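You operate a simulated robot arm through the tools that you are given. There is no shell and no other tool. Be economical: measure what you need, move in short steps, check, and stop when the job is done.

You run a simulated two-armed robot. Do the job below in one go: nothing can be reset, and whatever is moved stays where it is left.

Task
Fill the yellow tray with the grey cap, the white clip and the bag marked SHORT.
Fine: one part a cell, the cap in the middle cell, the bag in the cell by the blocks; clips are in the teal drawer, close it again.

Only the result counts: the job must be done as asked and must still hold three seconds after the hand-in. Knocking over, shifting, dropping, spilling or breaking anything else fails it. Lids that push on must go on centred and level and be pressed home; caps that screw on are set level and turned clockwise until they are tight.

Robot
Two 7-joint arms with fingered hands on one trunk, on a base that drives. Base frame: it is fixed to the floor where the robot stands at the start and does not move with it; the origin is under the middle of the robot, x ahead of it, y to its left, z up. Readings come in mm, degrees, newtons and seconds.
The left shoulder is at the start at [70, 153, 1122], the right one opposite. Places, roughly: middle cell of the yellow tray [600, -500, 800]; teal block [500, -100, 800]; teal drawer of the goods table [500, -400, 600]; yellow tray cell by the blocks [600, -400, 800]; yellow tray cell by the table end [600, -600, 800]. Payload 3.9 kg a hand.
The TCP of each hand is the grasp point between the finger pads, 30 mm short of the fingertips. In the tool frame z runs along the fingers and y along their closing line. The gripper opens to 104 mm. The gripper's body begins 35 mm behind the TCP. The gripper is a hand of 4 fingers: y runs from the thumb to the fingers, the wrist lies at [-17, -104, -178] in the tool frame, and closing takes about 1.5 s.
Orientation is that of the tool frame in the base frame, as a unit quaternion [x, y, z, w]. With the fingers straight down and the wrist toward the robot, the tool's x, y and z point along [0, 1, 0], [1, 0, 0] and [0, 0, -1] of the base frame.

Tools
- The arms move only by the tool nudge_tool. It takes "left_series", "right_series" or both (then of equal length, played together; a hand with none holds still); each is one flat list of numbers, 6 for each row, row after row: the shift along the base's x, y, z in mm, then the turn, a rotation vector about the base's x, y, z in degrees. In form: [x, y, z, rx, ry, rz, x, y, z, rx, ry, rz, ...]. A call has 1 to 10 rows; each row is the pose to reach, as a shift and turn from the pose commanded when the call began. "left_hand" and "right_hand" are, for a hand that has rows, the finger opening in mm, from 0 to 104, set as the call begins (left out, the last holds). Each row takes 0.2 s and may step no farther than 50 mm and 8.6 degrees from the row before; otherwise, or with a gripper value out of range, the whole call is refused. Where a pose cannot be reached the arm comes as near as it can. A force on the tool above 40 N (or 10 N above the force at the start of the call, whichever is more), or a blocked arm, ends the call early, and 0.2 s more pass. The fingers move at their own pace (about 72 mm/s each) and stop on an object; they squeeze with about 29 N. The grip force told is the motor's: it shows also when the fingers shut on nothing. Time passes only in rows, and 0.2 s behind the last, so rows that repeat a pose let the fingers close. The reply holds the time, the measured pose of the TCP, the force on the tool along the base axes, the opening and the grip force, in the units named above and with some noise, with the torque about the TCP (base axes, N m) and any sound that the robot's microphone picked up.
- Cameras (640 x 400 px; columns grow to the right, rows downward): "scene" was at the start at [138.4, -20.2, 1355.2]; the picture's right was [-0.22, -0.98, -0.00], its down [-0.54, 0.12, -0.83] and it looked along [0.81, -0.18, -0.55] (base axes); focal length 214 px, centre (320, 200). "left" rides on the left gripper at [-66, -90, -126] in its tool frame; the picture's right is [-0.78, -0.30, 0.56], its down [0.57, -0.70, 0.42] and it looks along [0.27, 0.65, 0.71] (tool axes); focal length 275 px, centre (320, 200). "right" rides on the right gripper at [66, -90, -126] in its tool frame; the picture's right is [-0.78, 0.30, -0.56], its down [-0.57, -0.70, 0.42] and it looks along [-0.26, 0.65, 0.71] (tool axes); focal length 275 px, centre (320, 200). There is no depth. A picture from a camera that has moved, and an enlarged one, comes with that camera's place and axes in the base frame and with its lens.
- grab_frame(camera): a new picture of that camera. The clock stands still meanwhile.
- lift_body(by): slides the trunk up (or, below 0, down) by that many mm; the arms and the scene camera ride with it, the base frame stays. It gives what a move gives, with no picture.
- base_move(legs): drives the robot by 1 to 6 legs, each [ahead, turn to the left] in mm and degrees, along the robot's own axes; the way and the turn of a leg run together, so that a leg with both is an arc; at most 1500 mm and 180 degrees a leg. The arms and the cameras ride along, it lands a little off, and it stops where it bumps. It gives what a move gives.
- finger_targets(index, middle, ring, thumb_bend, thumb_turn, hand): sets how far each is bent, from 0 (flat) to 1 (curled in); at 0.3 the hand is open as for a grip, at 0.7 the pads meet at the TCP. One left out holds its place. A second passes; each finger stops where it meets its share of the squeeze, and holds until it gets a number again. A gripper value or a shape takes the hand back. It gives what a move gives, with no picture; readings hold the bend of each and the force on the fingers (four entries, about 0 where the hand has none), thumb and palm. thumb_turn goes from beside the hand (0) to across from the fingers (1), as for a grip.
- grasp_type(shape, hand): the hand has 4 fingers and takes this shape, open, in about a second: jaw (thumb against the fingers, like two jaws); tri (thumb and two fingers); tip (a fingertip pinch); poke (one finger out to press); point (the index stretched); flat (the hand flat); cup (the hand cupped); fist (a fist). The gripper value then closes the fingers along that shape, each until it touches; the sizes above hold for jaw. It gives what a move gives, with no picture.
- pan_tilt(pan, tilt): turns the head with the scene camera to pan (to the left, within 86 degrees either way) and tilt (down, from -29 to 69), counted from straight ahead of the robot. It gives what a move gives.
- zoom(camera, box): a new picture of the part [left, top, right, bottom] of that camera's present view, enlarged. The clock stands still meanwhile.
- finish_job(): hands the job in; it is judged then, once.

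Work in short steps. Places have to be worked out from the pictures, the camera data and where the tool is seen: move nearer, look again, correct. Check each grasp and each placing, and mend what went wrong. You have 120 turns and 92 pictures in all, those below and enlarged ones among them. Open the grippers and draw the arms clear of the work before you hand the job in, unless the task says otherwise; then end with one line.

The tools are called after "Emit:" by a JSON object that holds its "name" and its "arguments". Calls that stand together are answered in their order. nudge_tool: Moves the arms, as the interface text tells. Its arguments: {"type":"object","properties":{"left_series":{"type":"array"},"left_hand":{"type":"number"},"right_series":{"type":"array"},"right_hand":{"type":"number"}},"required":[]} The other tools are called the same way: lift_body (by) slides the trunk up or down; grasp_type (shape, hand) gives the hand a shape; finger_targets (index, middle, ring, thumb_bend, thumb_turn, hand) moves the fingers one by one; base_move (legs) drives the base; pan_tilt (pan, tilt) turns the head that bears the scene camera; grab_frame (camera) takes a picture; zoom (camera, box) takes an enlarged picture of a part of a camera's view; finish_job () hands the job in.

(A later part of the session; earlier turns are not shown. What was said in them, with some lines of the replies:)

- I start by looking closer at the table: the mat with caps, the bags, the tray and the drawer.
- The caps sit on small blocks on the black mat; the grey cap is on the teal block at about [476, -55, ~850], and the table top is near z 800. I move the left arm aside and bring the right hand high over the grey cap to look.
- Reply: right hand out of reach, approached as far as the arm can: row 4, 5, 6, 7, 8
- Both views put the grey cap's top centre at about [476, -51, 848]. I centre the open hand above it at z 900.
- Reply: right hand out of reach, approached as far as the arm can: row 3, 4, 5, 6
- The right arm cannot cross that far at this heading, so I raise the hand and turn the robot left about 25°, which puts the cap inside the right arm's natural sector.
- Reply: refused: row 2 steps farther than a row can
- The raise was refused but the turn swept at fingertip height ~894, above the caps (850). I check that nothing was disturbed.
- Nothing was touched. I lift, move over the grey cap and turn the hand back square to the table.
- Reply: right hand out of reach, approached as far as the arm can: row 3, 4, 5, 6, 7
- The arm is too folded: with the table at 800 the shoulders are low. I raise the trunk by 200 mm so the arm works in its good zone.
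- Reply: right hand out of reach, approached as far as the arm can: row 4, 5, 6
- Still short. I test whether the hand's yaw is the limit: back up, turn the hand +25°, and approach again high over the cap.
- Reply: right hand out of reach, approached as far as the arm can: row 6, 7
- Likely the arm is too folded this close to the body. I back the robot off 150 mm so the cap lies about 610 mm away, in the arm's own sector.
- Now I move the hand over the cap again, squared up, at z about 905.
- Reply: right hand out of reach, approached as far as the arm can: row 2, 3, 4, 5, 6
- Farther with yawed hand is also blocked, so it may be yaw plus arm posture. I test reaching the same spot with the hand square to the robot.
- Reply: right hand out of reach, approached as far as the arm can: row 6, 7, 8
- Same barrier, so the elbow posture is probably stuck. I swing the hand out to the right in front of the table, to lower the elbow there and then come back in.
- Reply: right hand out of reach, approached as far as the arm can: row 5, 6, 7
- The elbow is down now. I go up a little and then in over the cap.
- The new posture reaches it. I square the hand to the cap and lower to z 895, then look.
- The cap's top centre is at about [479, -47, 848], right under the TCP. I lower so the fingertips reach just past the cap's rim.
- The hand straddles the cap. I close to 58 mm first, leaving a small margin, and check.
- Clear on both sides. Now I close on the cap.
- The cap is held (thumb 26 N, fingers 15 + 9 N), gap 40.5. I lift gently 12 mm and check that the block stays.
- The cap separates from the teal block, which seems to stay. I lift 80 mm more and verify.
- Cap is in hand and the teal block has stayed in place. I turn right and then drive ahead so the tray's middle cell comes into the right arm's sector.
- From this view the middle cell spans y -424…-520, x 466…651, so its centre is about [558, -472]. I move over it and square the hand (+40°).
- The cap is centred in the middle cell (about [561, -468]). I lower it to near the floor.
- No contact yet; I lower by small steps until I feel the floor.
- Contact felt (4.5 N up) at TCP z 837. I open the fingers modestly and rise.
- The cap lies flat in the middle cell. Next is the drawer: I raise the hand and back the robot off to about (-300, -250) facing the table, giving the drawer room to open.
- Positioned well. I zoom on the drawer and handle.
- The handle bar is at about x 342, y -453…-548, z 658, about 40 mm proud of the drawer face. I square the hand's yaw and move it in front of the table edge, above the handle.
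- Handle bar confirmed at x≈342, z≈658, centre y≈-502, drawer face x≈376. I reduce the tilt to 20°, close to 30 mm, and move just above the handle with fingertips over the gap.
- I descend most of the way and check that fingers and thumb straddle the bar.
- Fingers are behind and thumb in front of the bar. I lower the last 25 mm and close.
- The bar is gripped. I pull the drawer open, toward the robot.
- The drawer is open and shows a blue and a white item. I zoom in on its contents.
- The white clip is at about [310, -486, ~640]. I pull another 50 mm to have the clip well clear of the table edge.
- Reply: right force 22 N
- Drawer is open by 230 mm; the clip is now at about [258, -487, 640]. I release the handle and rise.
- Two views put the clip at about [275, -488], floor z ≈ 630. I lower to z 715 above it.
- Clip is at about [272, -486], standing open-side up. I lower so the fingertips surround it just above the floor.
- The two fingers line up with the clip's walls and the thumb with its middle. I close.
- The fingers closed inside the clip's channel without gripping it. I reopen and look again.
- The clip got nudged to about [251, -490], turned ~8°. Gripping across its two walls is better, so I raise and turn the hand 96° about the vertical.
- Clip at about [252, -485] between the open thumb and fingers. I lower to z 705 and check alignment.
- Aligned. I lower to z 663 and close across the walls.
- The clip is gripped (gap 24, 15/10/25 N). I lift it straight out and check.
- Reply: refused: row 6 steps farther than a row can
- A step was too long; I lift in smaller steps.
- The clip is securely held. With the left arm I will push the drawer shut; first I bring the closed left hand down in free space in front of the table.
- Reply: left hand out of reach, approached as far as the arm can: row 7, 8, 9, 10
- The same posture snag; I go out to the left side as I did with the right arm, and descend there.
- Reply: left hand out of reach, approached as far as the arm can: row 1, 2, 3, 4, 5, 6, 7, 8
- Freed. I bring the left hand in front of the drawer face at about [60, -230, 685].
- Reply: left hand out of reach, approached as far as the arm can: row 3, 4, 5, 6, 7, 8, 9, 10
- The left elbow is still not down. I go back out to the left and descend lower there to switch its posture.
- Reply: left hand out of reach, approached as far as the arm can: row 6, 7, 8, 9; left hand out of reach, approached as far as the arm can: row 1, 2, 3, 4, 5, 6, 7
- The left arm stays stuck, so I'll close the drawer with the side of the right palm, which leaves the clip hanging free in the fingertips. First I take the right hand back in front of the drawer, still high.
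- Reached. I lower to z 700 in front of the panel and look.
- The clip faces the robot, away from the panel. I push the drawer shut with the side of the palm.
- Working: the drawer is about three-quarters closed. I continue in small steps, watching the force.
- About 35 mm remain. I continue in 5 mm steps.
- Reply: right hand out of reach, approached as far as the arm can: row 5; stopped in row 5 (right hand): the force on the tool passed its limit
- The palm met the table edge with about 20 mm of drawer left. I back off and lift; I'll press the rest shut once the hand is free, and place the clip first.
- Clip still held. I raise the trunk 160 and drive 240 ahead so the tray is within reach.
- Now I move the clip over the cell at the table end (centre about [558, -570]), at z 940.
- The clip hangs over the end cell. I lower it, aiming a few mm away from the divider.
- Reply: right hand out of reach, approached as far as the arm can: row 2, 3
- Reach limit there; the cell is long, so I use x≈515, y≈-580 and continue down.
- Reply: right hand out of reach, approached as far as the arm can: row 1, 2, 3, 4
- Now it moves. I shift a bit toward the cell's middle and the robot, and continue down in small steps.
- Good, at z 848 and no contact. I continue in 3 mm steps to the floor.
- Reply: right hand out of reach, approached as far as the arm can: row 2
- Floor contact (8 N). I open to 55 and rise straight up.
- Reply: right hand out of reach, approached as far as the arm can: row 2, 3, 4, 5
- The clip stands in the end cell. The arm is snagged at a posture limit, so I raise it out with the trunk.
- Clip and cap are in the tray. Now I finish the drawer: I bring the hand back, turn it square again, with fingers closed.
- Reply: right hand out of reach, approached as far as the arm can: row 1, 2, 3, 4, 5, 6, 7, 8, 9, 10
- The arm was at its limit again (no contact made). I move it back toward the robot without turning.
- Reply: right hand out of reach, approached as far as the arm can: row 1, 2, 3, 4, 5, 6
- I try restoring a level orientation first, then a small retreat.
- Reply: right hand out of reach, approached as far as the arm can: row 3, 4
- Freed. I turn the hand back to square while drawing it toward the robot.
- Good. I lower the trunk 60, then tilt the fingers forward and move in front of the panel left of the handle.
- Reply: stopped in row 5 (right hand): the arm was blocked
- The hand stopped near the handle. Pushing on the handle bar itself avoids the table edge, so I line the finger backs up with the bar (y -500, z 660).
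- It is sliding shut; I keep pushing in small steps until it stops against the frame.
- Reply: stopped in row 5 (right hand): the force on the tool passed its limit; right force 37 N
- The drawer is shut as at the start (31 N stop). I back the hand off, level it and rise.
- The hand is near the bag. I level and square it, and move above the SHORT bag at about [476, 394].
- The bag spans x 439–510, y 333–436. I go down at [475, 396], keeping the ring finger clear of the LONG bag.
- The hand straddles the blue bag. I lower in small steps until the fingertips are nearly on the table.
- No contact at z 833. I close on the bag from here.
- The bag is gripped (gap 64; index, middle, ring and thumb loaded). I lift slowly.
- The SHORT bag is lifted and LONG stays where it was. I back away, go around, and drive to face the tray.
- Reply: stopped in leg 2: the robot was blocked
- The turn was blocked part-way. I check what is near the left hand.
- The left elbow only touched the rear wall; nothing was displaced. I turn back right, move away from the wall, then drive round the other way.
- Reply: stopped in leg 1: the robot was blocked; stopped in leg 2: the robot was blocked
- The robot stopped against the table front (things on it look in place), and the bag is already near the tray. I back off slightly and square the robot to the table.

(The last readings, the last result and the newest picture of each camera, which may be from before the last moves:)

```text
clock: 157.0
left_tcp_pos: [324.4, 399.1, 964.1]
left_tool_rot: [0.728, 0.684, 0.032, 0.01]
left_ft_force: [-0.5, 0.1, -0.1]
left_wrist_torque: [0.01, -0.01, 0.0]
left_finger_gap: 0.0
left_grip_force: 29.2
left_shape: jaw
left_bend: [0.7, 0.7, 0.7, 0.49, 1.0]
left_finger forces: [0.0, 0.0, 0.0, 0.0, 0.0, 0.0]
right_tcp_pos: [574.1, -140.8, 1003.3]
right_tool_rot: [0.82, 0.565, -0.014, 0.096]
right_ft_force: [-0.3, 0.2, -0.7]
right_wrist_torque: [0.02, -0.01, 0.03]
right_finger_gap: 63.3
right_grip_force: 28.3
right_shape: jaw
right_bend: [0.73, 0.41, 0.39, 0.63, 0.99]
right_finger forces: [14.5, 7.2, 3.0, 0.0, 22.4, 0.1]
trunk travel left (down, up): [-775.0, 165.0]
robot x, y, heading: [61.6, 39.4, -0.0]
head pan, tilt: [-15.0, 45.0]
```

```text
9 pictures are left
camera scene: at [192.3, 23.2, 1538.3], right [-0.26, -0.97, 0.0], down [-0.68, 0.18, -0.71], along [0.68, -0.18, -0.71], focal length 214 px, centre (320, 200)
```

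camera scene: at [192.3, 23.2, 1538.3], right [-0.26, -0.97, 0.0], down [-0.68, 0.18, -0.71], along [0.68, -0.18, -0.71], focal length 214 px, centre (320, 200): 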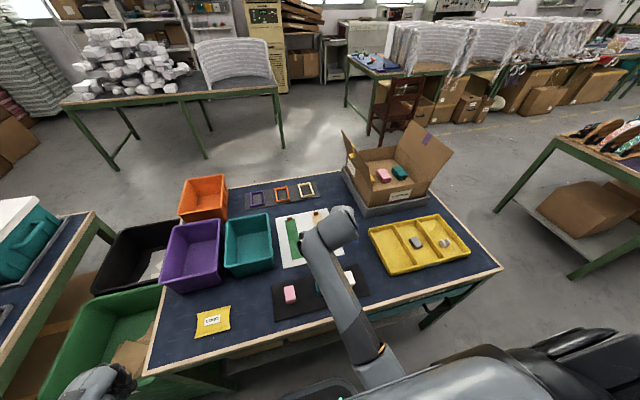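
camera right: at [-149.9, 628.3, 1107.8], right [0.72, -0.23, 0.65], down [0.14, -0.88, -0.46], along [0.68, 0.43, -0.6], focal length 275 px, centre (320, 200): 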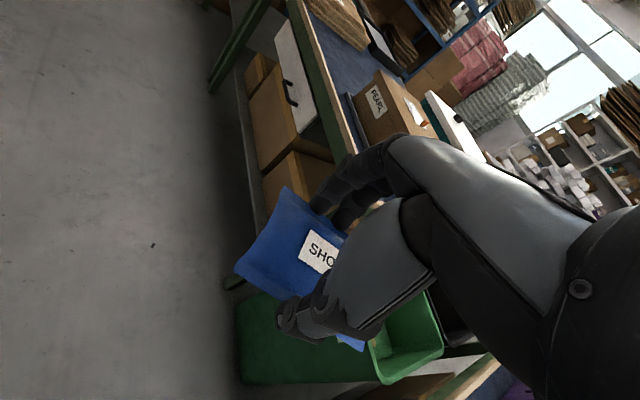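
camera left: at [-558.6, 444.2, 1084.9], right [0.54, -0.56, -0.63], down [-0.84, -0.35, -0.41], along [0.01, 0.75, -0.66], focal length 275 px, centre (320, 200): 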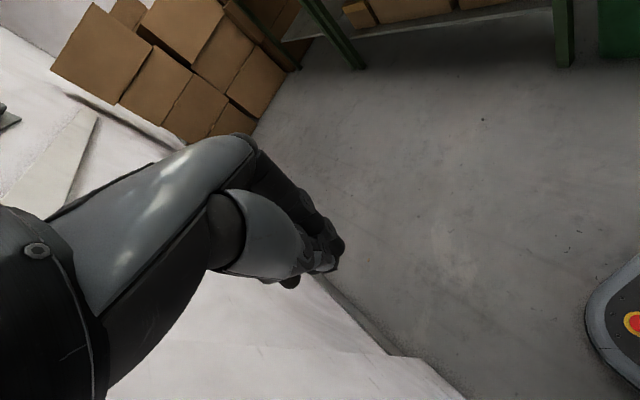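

All objects are in place. I carry the bag over toward the cell while turning the hand so the bag's long side lies along the cell.

Emit:
{"name": "nudge_tool", "arguments": {"right_series": [-4, -20, 0, 0.14, 0.99, 8.44, -8, -40, 0, 0.28, 1.98, 16.88, -12, -60, 0, 0.42, 2.97, 25.3, -16, -80, 0, 0.56, 3.96, 33.76, -20, -100, 0, 0.7, 4.95, 42.2, -24, -120, 0, 0.84, 5.94, 50.6, -28, -140, 0, 0.98, 6.93, 59.1, -32, -160, 0, 1.12, 7.92, 67.5, -36, -180, 0, 1.26, 8.91, 76, -40, -200, 0, 1.4, 9.9, 84.4]}}

```text
clock: 159.2
left_tcp_pos: [325.8, 399.0, 964.2]
left_tool_rot: [0.729, 0.684, 0.032, 0.008]
left_ft_force: [0.5, -0.8, 0.6]
left_wrist_torque: [-0.03, -0.02, 0.02]
left_finger_gap: 0.0
left_grip_force: 28.6
left_shape: jaw
left_bend: [0.7, 0.7, 0.7, 0.49, 1.0]
left_finger forces: [0.0, 0.1, 0.0, 0.1, 0.1, 0.0]
right_tcp_pos: [534.3, -340.9, 1001.7]
right_tool_rot: [0.225, 0.974, -0.003, 0.025]
right_ft_force: [-0.2, -0.3, 0.8]
right_wrist_torque: [0.02, 0.01, -0.03]
right_finger_gap: 34.3
right_grip_force: 28.9
right_shape: jaw
right_bend: [0.75, 0.47, 0.42, 0.8, 1.0]
right_finger forces: [0.0, 0.0, 0.0, 0.0, 0.0, 0.1]
trunk travel left (down, up): [-775.0, 165.0]
robot x, y, heading: [65.9, 45.1, 0.3]
head pan, tilt: [-15.0, 45.0]
```

The grip force is gone: the bag has slipped out. I look where it fell.

Emit:
{"name": "grab_frame", "arguments": {"camera": "scene"}}

Emit:
{"name": "grab_frame", "arguments": {"camera": "right"}}

```text
8 pictures are left
camera scene: at [193.3, 21.6, 1538.2], right [-0.26, -0.97, 0.0], down [-0.68, 0.18, -0.71], along [0.68, -0.18, -0.71], focal length 214 px, centre (320, 200)
```

scene: 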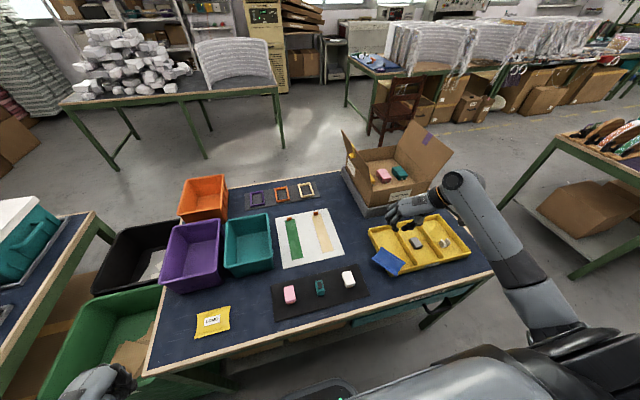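

```text
7 pictures are left
camera right: at [428.4, -390.8, 1123.1], right [0.8, -0.06, 0.6], down [0.23, -0.89, -0.4], along [0.56, 0.45, -0.7], focal length 275 px, centre (320, 200)
```

right: 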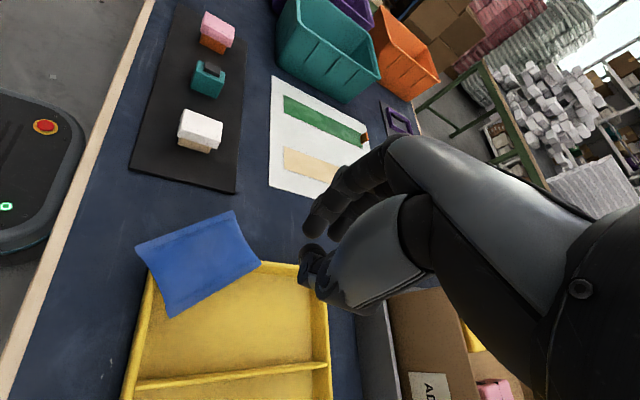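

The bag fell onto the tray's front-left corner. I take one close look to judge how it lies.

Emit:
{"name": "zoom", "arguments": {"camera": "right", "box": [90, 180, 350, 400]}}

Emit:
{"name": "zoom", "arguments": {"camera": "scene", "box": [340, 190, 490, 300]}}

```text
1.82 times, centred on (220, 290) of right
camera zoom: at [428.4, -390.8, 1123.1], right [0.8, -0.06, 0.6], down [0.23, -0.89, -0.4], along [0.56, 0.45, -0.7], focal length 500 px, centre (502, 36)
```

zoom: 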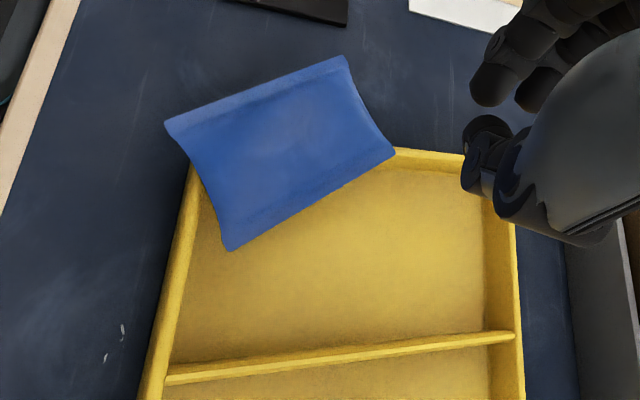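

```text
3.64 times, centred on (415, 245) of scene
camera zoom: at [193.3, 21.6, 1538.2], right [-0.26, -0.97, 0.0], down [-0.68, 0.18, -0.71], along [0.68, -0.18, -0.71], focal length 780 px, centre (-26, 36)
```

zoom: 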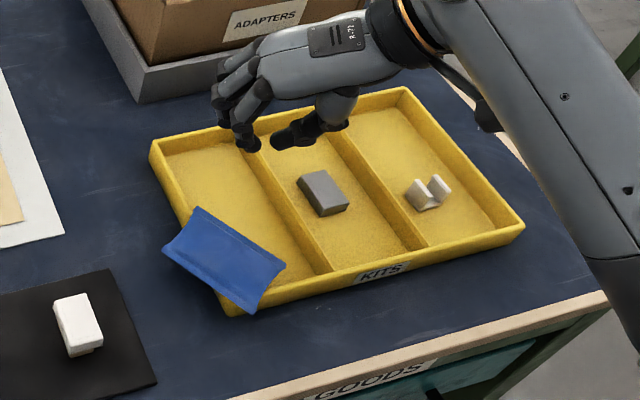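

Triangulated: the bag lies flat on top of the tray walls at z≈846, centre about [501, -312], long axis at ~32°. I raise above it, open and turn the hand to close across its width.

Emit:
{"name": "nudge_tool", "arguments": {"right_series": [-4, 3, 0, 0, 0, 8, -8, 6, 0, 0, 0, 16, -12, 9, 0, 0, 0, 24, -16, 12, 0, 0, 0, 32, -22, 16, 0, 0, 0, 40, -27, 21, 0, 0, 0, 48, -33, 28, -20, 0, 0, 56], "right_hand": 104}}

```text
clock: 160.8
left_tcp_pos: [325.6, 399.3, 964.3]
left_tool_rot: [0.727, 0.686, 0.031, 0.009]
left_ft_force: [-0.6, -0.4, -0.2]
left_wrist_torque: [-0.01, 0.04, 0.01]
left_finger_gap: 0.0
left_grip_force: 29.2
left_shape: jaw
left_bend: [0.7, 0.7, 0.7, 0.49, 1.0]
left_finger forces: [0.0, 0.0, 0.0, 0.0, 0.1, 0.0]
right_tcp_pos: [500.0, -313.4, 982.9]
right_tool_rot: [-0.259, 0.965, 0.01, 0.024]
right_ft_force: [0.6, -0.1, -0.8]
right_wrist_torque: [0.0, 0.01, 0.04]
right_finger_gap: 103.7
right_grip_force: 0.0
right_shape: jaw
right_bend: [0.3, 0.3, 0.3, 0.3, 0.97]
right_finger forces: [0.1, 0.0, 0.0, 0.0, 0.0, 0.0]
trunk travel left (down, up): [-775.0, 165.0]
robot x, y, heading: [61.6, 43.3, 0.3]
head pan, tilt: [-15.0, 45.0]
```

Reached ψ≈120°. I level the small tilt and lower over the bag.

Emit:
{"name": "nudge_tool", "arguments": {"right_series": [0, 0, -40, -0.9, 1.2, 1, 1, 1, -80, -1.8, 2.4, 2, 1, 1, -105, -1.8, 2.4, 2]}}

Emit:
{"name": "zoom", "arguments": {"camera": "right", "box": [140, 100, 460, 380]}}

```text
clock: 161.6
left_tcp_pos: [324.2, 400.3, 964.0]
left_tool_rot: [0.728, 0.684, 0.032, 0.009]
left_ft_force: [0.5, 0.2, -0.1]
left_wrist_torque: [-0.02, -0.02, 0.03]
left_finger_gap: 0.0
left_grip_force: 28.6
left_shape: jaw
left_bend: [0.7, 0.7, 0.7, 0.49, 1.0]
left_finger forces: [0.0, 0.0, 0.0, 0.1, 0.1, 0.0]
right_tcp_pos: [501.9, -310.9, 875.8]
right_tool_rot: [-0.274, 0.962, -0.001, 0.001]
right_ft_force: [-0.4, 0.3, 0.0]
right_wrist_torque: [0.03, -0.01, 0.01]
right_finger_gap: 103.7
right_grip_force: 0.0
right_shape: jaw
right_bend: [0.3, 0.3, 0.3, 0.3, 0.97]
right_finger forces: [0.0, 0.0, 0.1, 0.0, 0.0, 0.0]
trunk travel left (down, up): [-775.0, 165.0]
robot x, y, heading: [64.7, 43.9, -0.1]
head pan, tilt: [-15.0, 45.0]
```

```text
1.43 times, centred on (300, 240) of right
camera zoom: at [492.7, -421.6, 1001.5], right [0.5, 0.66, 0.56], down [0.86, -0.29, -0.42], along [-0.12, 0.69, -0.71], focal length 393 px, centre (349, 143)
```

zoom: 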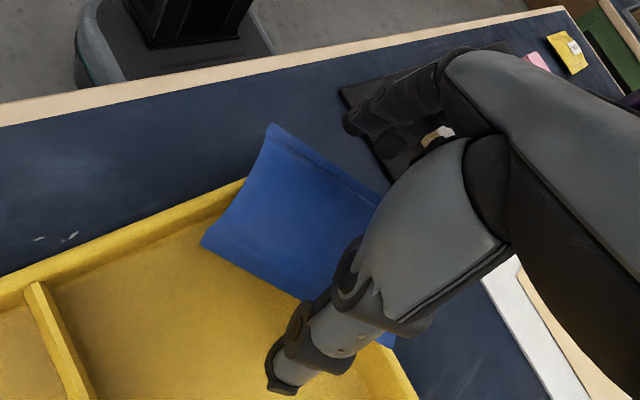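

The thumb is in the cell and the fingers outside, straddling the bag. I shift 8 mm toward its middle, lower to z 858 and close.

Emit:
{"name": "nudge_tool", "arguments": {"right_series": [-4, -2, -5, 0, 0, 0, -7, -4, -11, 0, 0, 0, -7, -4, -17, 0, 0, 0]}}

Emit:
{"name": "nudge_tool", "arguments": {"right_series": [0, 0, 0, 0, 0, 0, 0, 0, 0, 0, 0, 0, 0, 0, 0, 0, 0, 0, 0, 0, 0, 0, 0, 0, 0, 0, 0, 0, 0, 0, 0, 0, 0, 0, 0, 0], "right_hand": 25}}

```text
clock: 162.4
left_tcp_pos: [326.0, 400.1, 964.5]
left_tool_rot: [0.728, 0.684, 0.031, 0.009]
left_ft_force: [-0.3, 0.6, -0.8]
left_wrist_torque: [0.02, 0.01, 0.0]
left_finger_gap: 0.0
left_grip_force: 28.9
left_shape: jaw
left_bend: [0.7, 0.7, 0.7, 0.49, 1.0]
left_finger forces: [0.0, 0.1, 0.1, 0.0, 0.0, 0.0]
right_tcp_pos: [495.4, -316.9, 859.9]
right_tool_rot: [-0.274, 0.962, -0.002, 0.0]
right_ft_force: [0.4, -0.3, -1.2]
right_wrist_torque: [-0.02, 0.04, 0.0]
right_finger_gap: 103.6
right_grip_force: 0.0
right_shape: jaw
right_bend: [0.3, 0.3, 0.3, 0.3, 0.97]
right_finger forces: [0.0, 0.0, 0.1, 0.0, 0.1, 0.1]
trunk travel left (down, up): [-775.0, 165.0]
robot x, y, heading: [61.2, 43.6, -0.0]
head pan, tilt: [-15.0, 45.0]
```

```text
clock: 163.8
left_tcp_pos: [325.9, 399.9, 963.8]
left_tool_rot: [0.728, 0.685, 0.032, 0.01]
left_ft_force: [0.3, 0.9, -0.8]
left_wrist_torque: [-0.01, 0.01, -0.02]
left_finger_gap: 0.0
left_grip_force: 28.9
left_shape: jaw
left_bend: [0.7, 0.7, 0.7, 0.49, 1.0]
left_finger forces: [0.0, 0.1, 0.0, 0.0, 0.0, 0.0]
right_tcp_pos: [494.7, -316.5, 860.0]
right_tool_rot: [-0.274, 0.962, 0.0, 0.0]
right_ft_force: [-0.6, -0.4, -0.1]
right_wrist_torque: [-0.01, -0.01, 0.0]
right_finger_gap: 57.1
right_grip_force: 28.5
right_shape: jaw
right_bend: [0.74, 0.44, 0.39, 0.65, 0.99]
right_finger forces: [15.6, 6.7, 3.4, 0.0, 28.7, 0.1]
trunk travel left (down, up): [-775.0, 165.0]
robot x, y, heading: [57.8, 46.9, -0.1]
head pan, tilt: [-15.0, 45.0]
```

Gripped deeper this time (gap 57, thumb 29 N). I lift gently 35 mm, then move over the cell and turn -32° in slow steps.

Emit:
{"name": "nudge_tool", "arguments": {"right_series": [0, 0, 5, 0, 0, 0, 0, 0, 12, 0, 0, 0, 0, 0, 22, 0, 0, 0, 0, 0, 35, 0, 0, 0]}}

Emit:
{"name": "nudge_tool", "arguments": {"right_series": [6, -7, 0, 0, 0, -4, 12, -14, 0, 0, 0, -8, 18, -21, 0, 0, 0, -12, 24, -28, 0, 0, 0, -16, 30, -35, 0, 0, 0, -20, 36, -42, 0, 0, 0, -24, 41, -49, 0, 0, 0, -28, 45, -54, 0, 0, 0, -31.8]}}

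Emit:
{"name": "grab_frame", "arguments": {"camera": "right"}}

```text
clock: 164.8
left_tcp_pos: [324.9, 398.7, 964.4]
left_tool_rot: [0.728, 0.685, 0.032, 0.009]
left_ft_force: [0.1, 0.3, 0.0]
left_wrist_torque: [-0.03, 0.0, -0.01]
left_finger_gap: 0.0
left_grip_force: 29.3
left_shape: jaw
left_bend: [0.7, 0.7, 0.7, 0.49, 1.0]
left_finger forces: [0.0, 0.0, 0.0, 0.0, 0.1, 0.1]
right_tcp_pos: [495.5, -315.9, 895.1]
right_tool_rot: [-0.275, 0.961, 0.0, 0.0]
right_ft_force: [0.3, -0.5, -0.2]
right_wrist_torque: [-0.06, 0.04, 0.0]
right_finger_gap: 57.3
right_grip_force: 29.0
right_shape: jaw
right_bend: [0.74, 0.44, 0.39, 0.65, 0.99]
right_finger forces: [15.5, 6.7, 3.5, 0.1, 28.7, 0.0]
trunk travel left (down, up): [-775.0, 165.0]
robot x, y, heading: [62.8, 41.8, -0.0]
head pan, tilt: [-15.0, 45.0]
```

```text
clock: 166.6
left_tcp_pos: [325.5, 399.3, 964.9]
left_tool_rot: [0.728, 0.684, 0.031, 0.009]
left_ft_force: [0.1, 0.0, 0.1]
left_wrist_torque: [-0.01, -0.01, 0.03]
left_finger_gap: 0.0
left_grip_force: 29.0
left_shape: jaw
left_bend: [0.7, 0.7, 0.7, 0.49, 1.0]
left_finger forces: [0.0, 0.0, 0.0, 0.1, 0.1, 0.0]
right_tcp_pos: [538.3, -370.6, 895.7]
right_tool_rot: [-0.001, 1.0, -0.001, 0.001]
right_ft_force: [0.6, -0.1, -0.8]
right_wrist_torque: [-0.01, -0.01, 0.02]
right_finger_gap: 56.7
right_grip_force: 29.2
right_shape: jaw
right_bend: [0.74, 0.45, 0.39, 0.65, 0.99]
right_finger forces: [15.5, 6.7, 3.4, 0.0, 28.6, 0.1]
trunk travel left (down, up): [-775.0, 165.0]
robot x, y, heading: [63.2, 43.6, 0.1]
head pan, tilt: [-15.0, 45.0]
```

```text
3 pictures are left
camera right: at [473.2, -458.9, 1020.2], right [0.78, 0.3, 0.56], down [0.57, -0.7, -0.42], along [0.26, 0.65, -0.71], focal length 275 px, centre (320, 200)
```

right: 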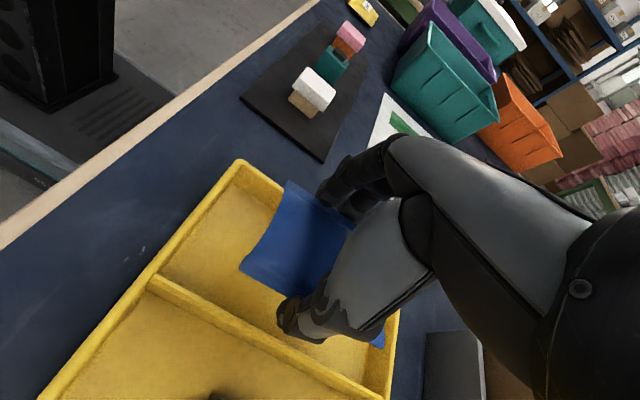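

Bag is aligned with the cell (y -339…-402; cell -319…-415). I lower it slowly.

Emit:
{"name": "nudge_tool", "arguments": {"right_series": [0, 1, -12, 0, 0, 0, 0, 2, -24, 0, 0, 0, 0, 2, -36, 0, 0, 0, 0, 2, -45, 0, 0, 0, 0, 2, -50, 0, 0, 0, 0, 2, -54, 0, 0, 0]}}

```text
clock: 168.0
left_tcp_pos: [323.4, 401.3, 965.7]
left_tool_rot: [0.728, 0.685, 0.031, 0.011]
left_ft_force: [0.3, 0.0, -0.4]
left_wrist_torque: [0.01, 0.0, 0.0]
left_finger_gap: 0.1
left_grip_force: 28.1
left_shape: jaw
left_bend: [0.7, 0.7, 0.7, 0.49, 1.0]
left_finger forces: [0.0, 0.0, 0.1, 0.1, 0.0, 0.0]
right_tcp_pos: [538.7, -367.1, 844.2]
right_tool_rot: [-0.001, 1.0, -0.002, 0.004]
right_ft_force: [-0.9, -1.4, 23.2]
right_wrist_torque: [0.21, -0.03, -0.15]
right_finger_gap: 55.4
right_grip_force: 29.3
right_shape: jaw
right_bend: [0.74, 0.45, 0.39, 0.66, 0.99]
right_finger forces: [18.2, 40.8, 3.3, 0.0, 65.3, 0.0]
trunk travel left (down, up): [-775.0, 165.0]
robot x, y, heading: [63.1, 44.4, -0.0]
head pan, tilt: [-15.0, 45.0]
```

There is 23 N of contact. I ease up 3 mm and check with a close view.

Emit:
{"name": "nudge_tool", "arguments": {"right_series": [0, 0, 3, 0, 0, 0, 0, 0, 3, 0, 0, 0]}}

Emit:
{"name": "zoom", "arguments": {"camera": "right", "box": [160, 100, 440, 380]}}

```text
clock: 168.6
left_tcp_pos: [324.2, 400.0, 965.6]
left_tool_rot: [0.728, 0.685, 0.032, 0.01]
left_ft_force: [0.4, 0.3, -0.6]
left_wrist_torque: [-0.01, 0.0, -0.01]
left_finger_gap: 0.0
left_grip_force: 28.9
left_shape: jaw
left_bend: [0.7, 0.7, 0.7, 0.49, 1.0]
left_finger forces: [0.0, 0.0, 0.0, 0.1, 0.1, 0.0]
right_tcp_pos: [539.7, -366.4, 844.7]
right_tool_rot: [-0.001, 1.0, 0.0, 0.001]
right_ft_force: [4.7, -2.2, 15.1]
right_wrist_torque: [0.11, -0.13, -0.3]
right_finger_gap: 55.3
right_grip_force: 28.4
right_shape: jaw
right_bend: [0.74, 0.46, 0.39, 0.66, 0.99]
right_finger forces: [17.9, 38.3, 3.4, 0.0, 62.2, 0.0]
trunk travel left (down, up): [-775.0, 165.0]
robot x, y, heading: [61.8, 45.2, 0.1]
head pan, tilt: [-15.0, 45.0]
```

```text
1.43 times, centred on (300, 240) of right
camera zoom: at [473.2, -455.9, 970.1], right [0.77, 0.3, 0.56], down [0.57, -0.7, -0.42], along [0.27, 0.65, -0.71], focal length 393 px, centre (349, 143)
```

zoom: 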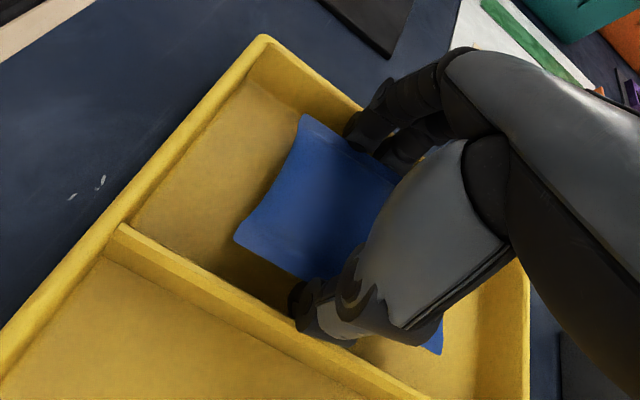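

The bag is down inside the cell, resting on the floor. I open just a little (66 mm) and lift straight out.

Emit:
{"name": "nudge_tool", "arguments": {"right_series": [0, 0, 1, 0, 0, 0, 0, 0, 1, 0, 0, 0, 0, 0, 1, 0, 0, 0], "right_hand": 66}}

Emit:
{"name": "nudge_tool", "arguments": {"right_series": [0, 0, 8, 0, 0, 0, 0, 0, 18, 0, 0, 0, 0, 0, 35, 0, 0, 0, 0, 0, 60, 0, 0, 0, 0, 0, 95, 0, 0, 0, 0, 0, 130, 0, 0, 0]}}

```text
clock: 169.4
left_tcp_pos: [325.9, 399.7, 964.4]
left_tool_rot: [0.728, 0.685, 0.033, 0.009]
left_ft_force: [0.6, 0.5, 0.5]
left_wrist_torque: [0.04, 0.0, -0.02]
left_finger_gap: 0.0
left_grip_force: 28.8
left_shape: jaw
left_bend: [0.7, 0.7, 0.7, 0.49, 1.0]
left_finger forces: [0.1, 0.0, 0.0, 0.1, 0.1, 0.0]
right_tcp_pos: [538.6, -368.4, 845.9]
right_tool_rot: [-0.001, 1.0, -0.001, 0.0]
right_ft_force: [1.9, -4.1, 10.3]
right_wrist_torque: [-0.09, -0.04, -0.1]
right_finger_gap: 59.1
right_grip_force: 0.1
right_shape: jaw
right_bend: [0.73, 0.44, 0.36, 0.65, 1.0]
right_finger forces: [0.9, 35.1, 1.5, 0.0, 37.4, 0.0]
trunk travel left (down, up): [-775.0, 165.0]
robot x, y, heading: [61.5, 47.5, -0.1]
head pan, tilt: [-15.0, 45.0]
```

```text
clock: 170.8
left_tcp_pos: [325.9, 400.0, 962.6]
left_tool_rot: [0.728, 0.684, 0.032, 0.01]
left_ft_force: [-0.2, 0.1, 0.4]
left_wrist_torque: [-0.02, 0.02, 0.0]
left_finger_gap: 0.1
left_grip_force: 29.1
left_shape: jaw
left_bend: [0.7, 0.7, 0.7, 0.49, 1.0]
left_finger forces: [0.1, 0.0, 0.0, 0.1, 0.0, 0.1]
right_tcp_pos: [539.2, -368.1, 975.0]
right_tool_rot: [0.0, 1.0, -0.001, 0.0]
right_ft_force: [-0.9, 0.3, -0.5]
right_wrist_torque: [-0.03, -0.02, 0.03]
right_finger_gap: 66.0
right_grip_force: 0.1
right_shape: jaw
right_bend: [0.73, 0.39, 0.36, 0.61, 0.99]
right_finger forces: [0.3, 0.0, 0.1, 0.0, 0.4, 0.1]
trunk travel left (down, up): [-775.0, 165.0]
robot x, y, heading: [63.7, 46.8, 0.1]
head pan, tilt: [-15.0, 45.0]
```

The hand is out and empty. I draw the right arm back clear of the table, open the left hand, and look at the scene.

Emit:
{"name": "nudge_tool", "arguments": {"right_series": [-25, -15, 15, 0, 0, 0, -55, -30, 30, 0, 0, 0, -85, -45, 40, 0, 0, 0, -115, -60, 50, 0, 0, 0, -145, -75, 50, 0, 0, 0], "right_hand": 100, "left_series": [0, 0, 5, 0, 0, 0, 0, 0, 10, 0, 0, 0, 0, 0, 15, 0, 0, 0, 0, 0, 20, 0, 0, 0, 0, 0, 20, 0, 0, 0], "left_hand": 100}}

Emit:
{"name": "zoom", "arguments": {"camera": "scene", "box": [270, 180, 530, 340]}}

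```text
clock: 172.0
left_tcp_pos: [323.8, 398.3, 983.6]
left_tool_rot: [0.728, 0.685, 0.032, 0.009]
left_ft_force: [0.2, -0.4, -0.8]
left_wrist_torque: [0.0, -0.02, -0.01]
left_finger_gap: 99.6
left_grip_force: 0.1
left_shape: jaw
left_bend: [0.32, 0.31, 0.3, 0.31, 0.97]
left_finger forces: [0.0, 0.0, 0.1, 0.0, 0.0, 0.1]
right_tcp_pos: [391.5, -444.6, 1027.0]
right_tool_rot: [-0.001, 1.0, 0.0, 0.001]
right_ft_force: [0.2, -0.1, 0.3]
right_wrist_torque: [-0.01, 0.01, 0.02]
right_finger_gap: 99.7
right_grip_force: 0.0
right_shape: jaw
right_bend: [0.31, 0.31, 0.3, 0.31, 0.97]
right_finger forces: [0.1, 0.0, 0.0, 0.1, 0.0, 0.1]
trunk travel left (down, up): [-775.0, 165.0]
robot x, y, heading: [59.9, 41.4, 0.3]
head pan, tilt: [-15.0, 45.0]
```

```text
2.46 times, centred on (400, 260) of scene
camera zoom: at [190.9, 22.2, 1538.4], right [-0.26, -0.97, 0.0], down [-0.68, 0.18, -0.71], along [0.68, -0.18, -0.71], focal length 528 px, centre (123, 52)
```

zoom: 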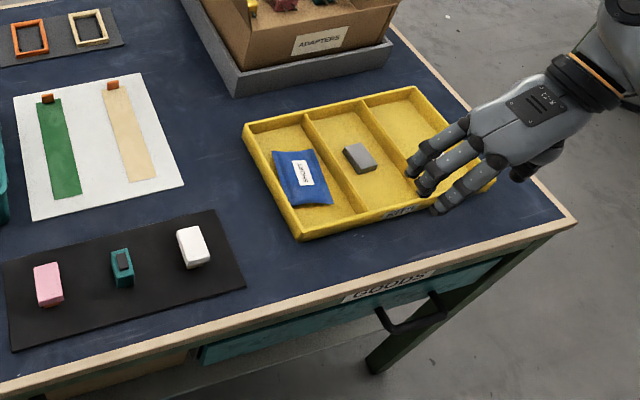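

Bag and cap are in their cells. I pull the right arm fully off the table and take a last look at the end cell and drawer.

Emit:
{"name": "nudge_tool", "arguments": {"right_series": [-20, -30, 10, 0, 0, 0, -40, -65, 20, 0, 0, 0, -60, -100, 20, 0, 0, 0, -75, -140, 20, 0, 0, 0, -90, -180, 20, 0, 0, 0]}}

Emit:
{"name": "zoom", "arguments": {"camera": "scene", "box": [300, 190, 520, 340]}}

```text
clock: 173.2
left_tcp_pos: [324.1, 398.4, 984.4]
left_tool_rot: [0.728, 0.685, 0.032, 0.009]
left_ft_force: [-0.7, 0.1, -0.2]
left_wrist_torque: [0.04, 0.0, 0.02]
left_finger_gap: 99.9
left_grip_force: 0.1
left_shape: jaw
left_bend: [0.32, 0.31, 0.3, 0.31, 0.97]
left_finger forces: [0.0, 0.1, 0.0, 0.0, 0.0, 0.0]
right_tcp_pos: [303.9, -625.9, 1044.4]
right_tool_rot: [-0.001, 1.0, 0.0, 0.0]
right_ft_force: [-0.7, -1.5, -0.2]
right_wrist_torque: [0.02, -0.02, -0.03]
right_finger_gap: 99.7
right_grip_force: 0.1
right_shape: jaw
right_bend: [0.31, 0.31, 0.3, 0.31, 0.97]
right_finger forces: [0.1, 0.0, 0.0, 0.0, 0.1, 0.0]
trunk travel left (down, up): [-775.0, 165.0]
robot x, y, heading: [65.9, 46.4, 0.1]
head pan, tilt: [-15.0, 45.0]
```

```text
2.67 times, centred on (410, 265) of scene
camera zoom: at [193.0, 21.1, 1538.2], right [-0.26, -0.97, 0.0], down [-0.68, 0.18, -0.71], along [0.68, -0.18, -0.71], focal length 572 px, centre (80, 27)
```

zoom: 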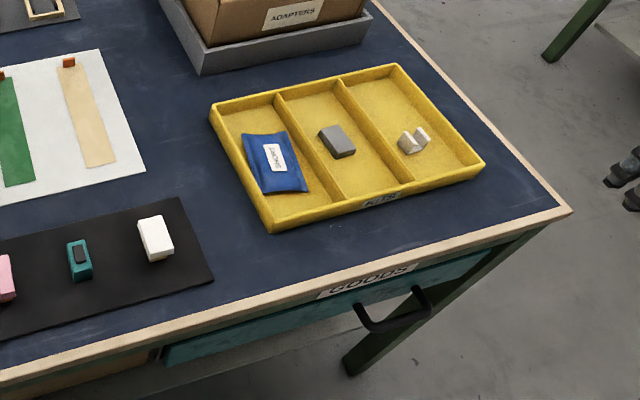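

The last picture shows all three parts in their cells, the drawer closed, the teal block and its neighbours where they were, and both hands open and clear. I hand in.

Emit:
{"name": "finish_job", "arguments": {}}

```text
The job is handed in.
```

The yellow tray is filled and handed in: the SHORT bag is in the cell by the blocks, the grey cap in the middle and the white clip in the end cell. The teal drawer is closed, though the bag slipped once onto the tray's corner and had to be picked up again, and the base bumped the table front and the left elbow the rear wall, with nothing visibly shifted.
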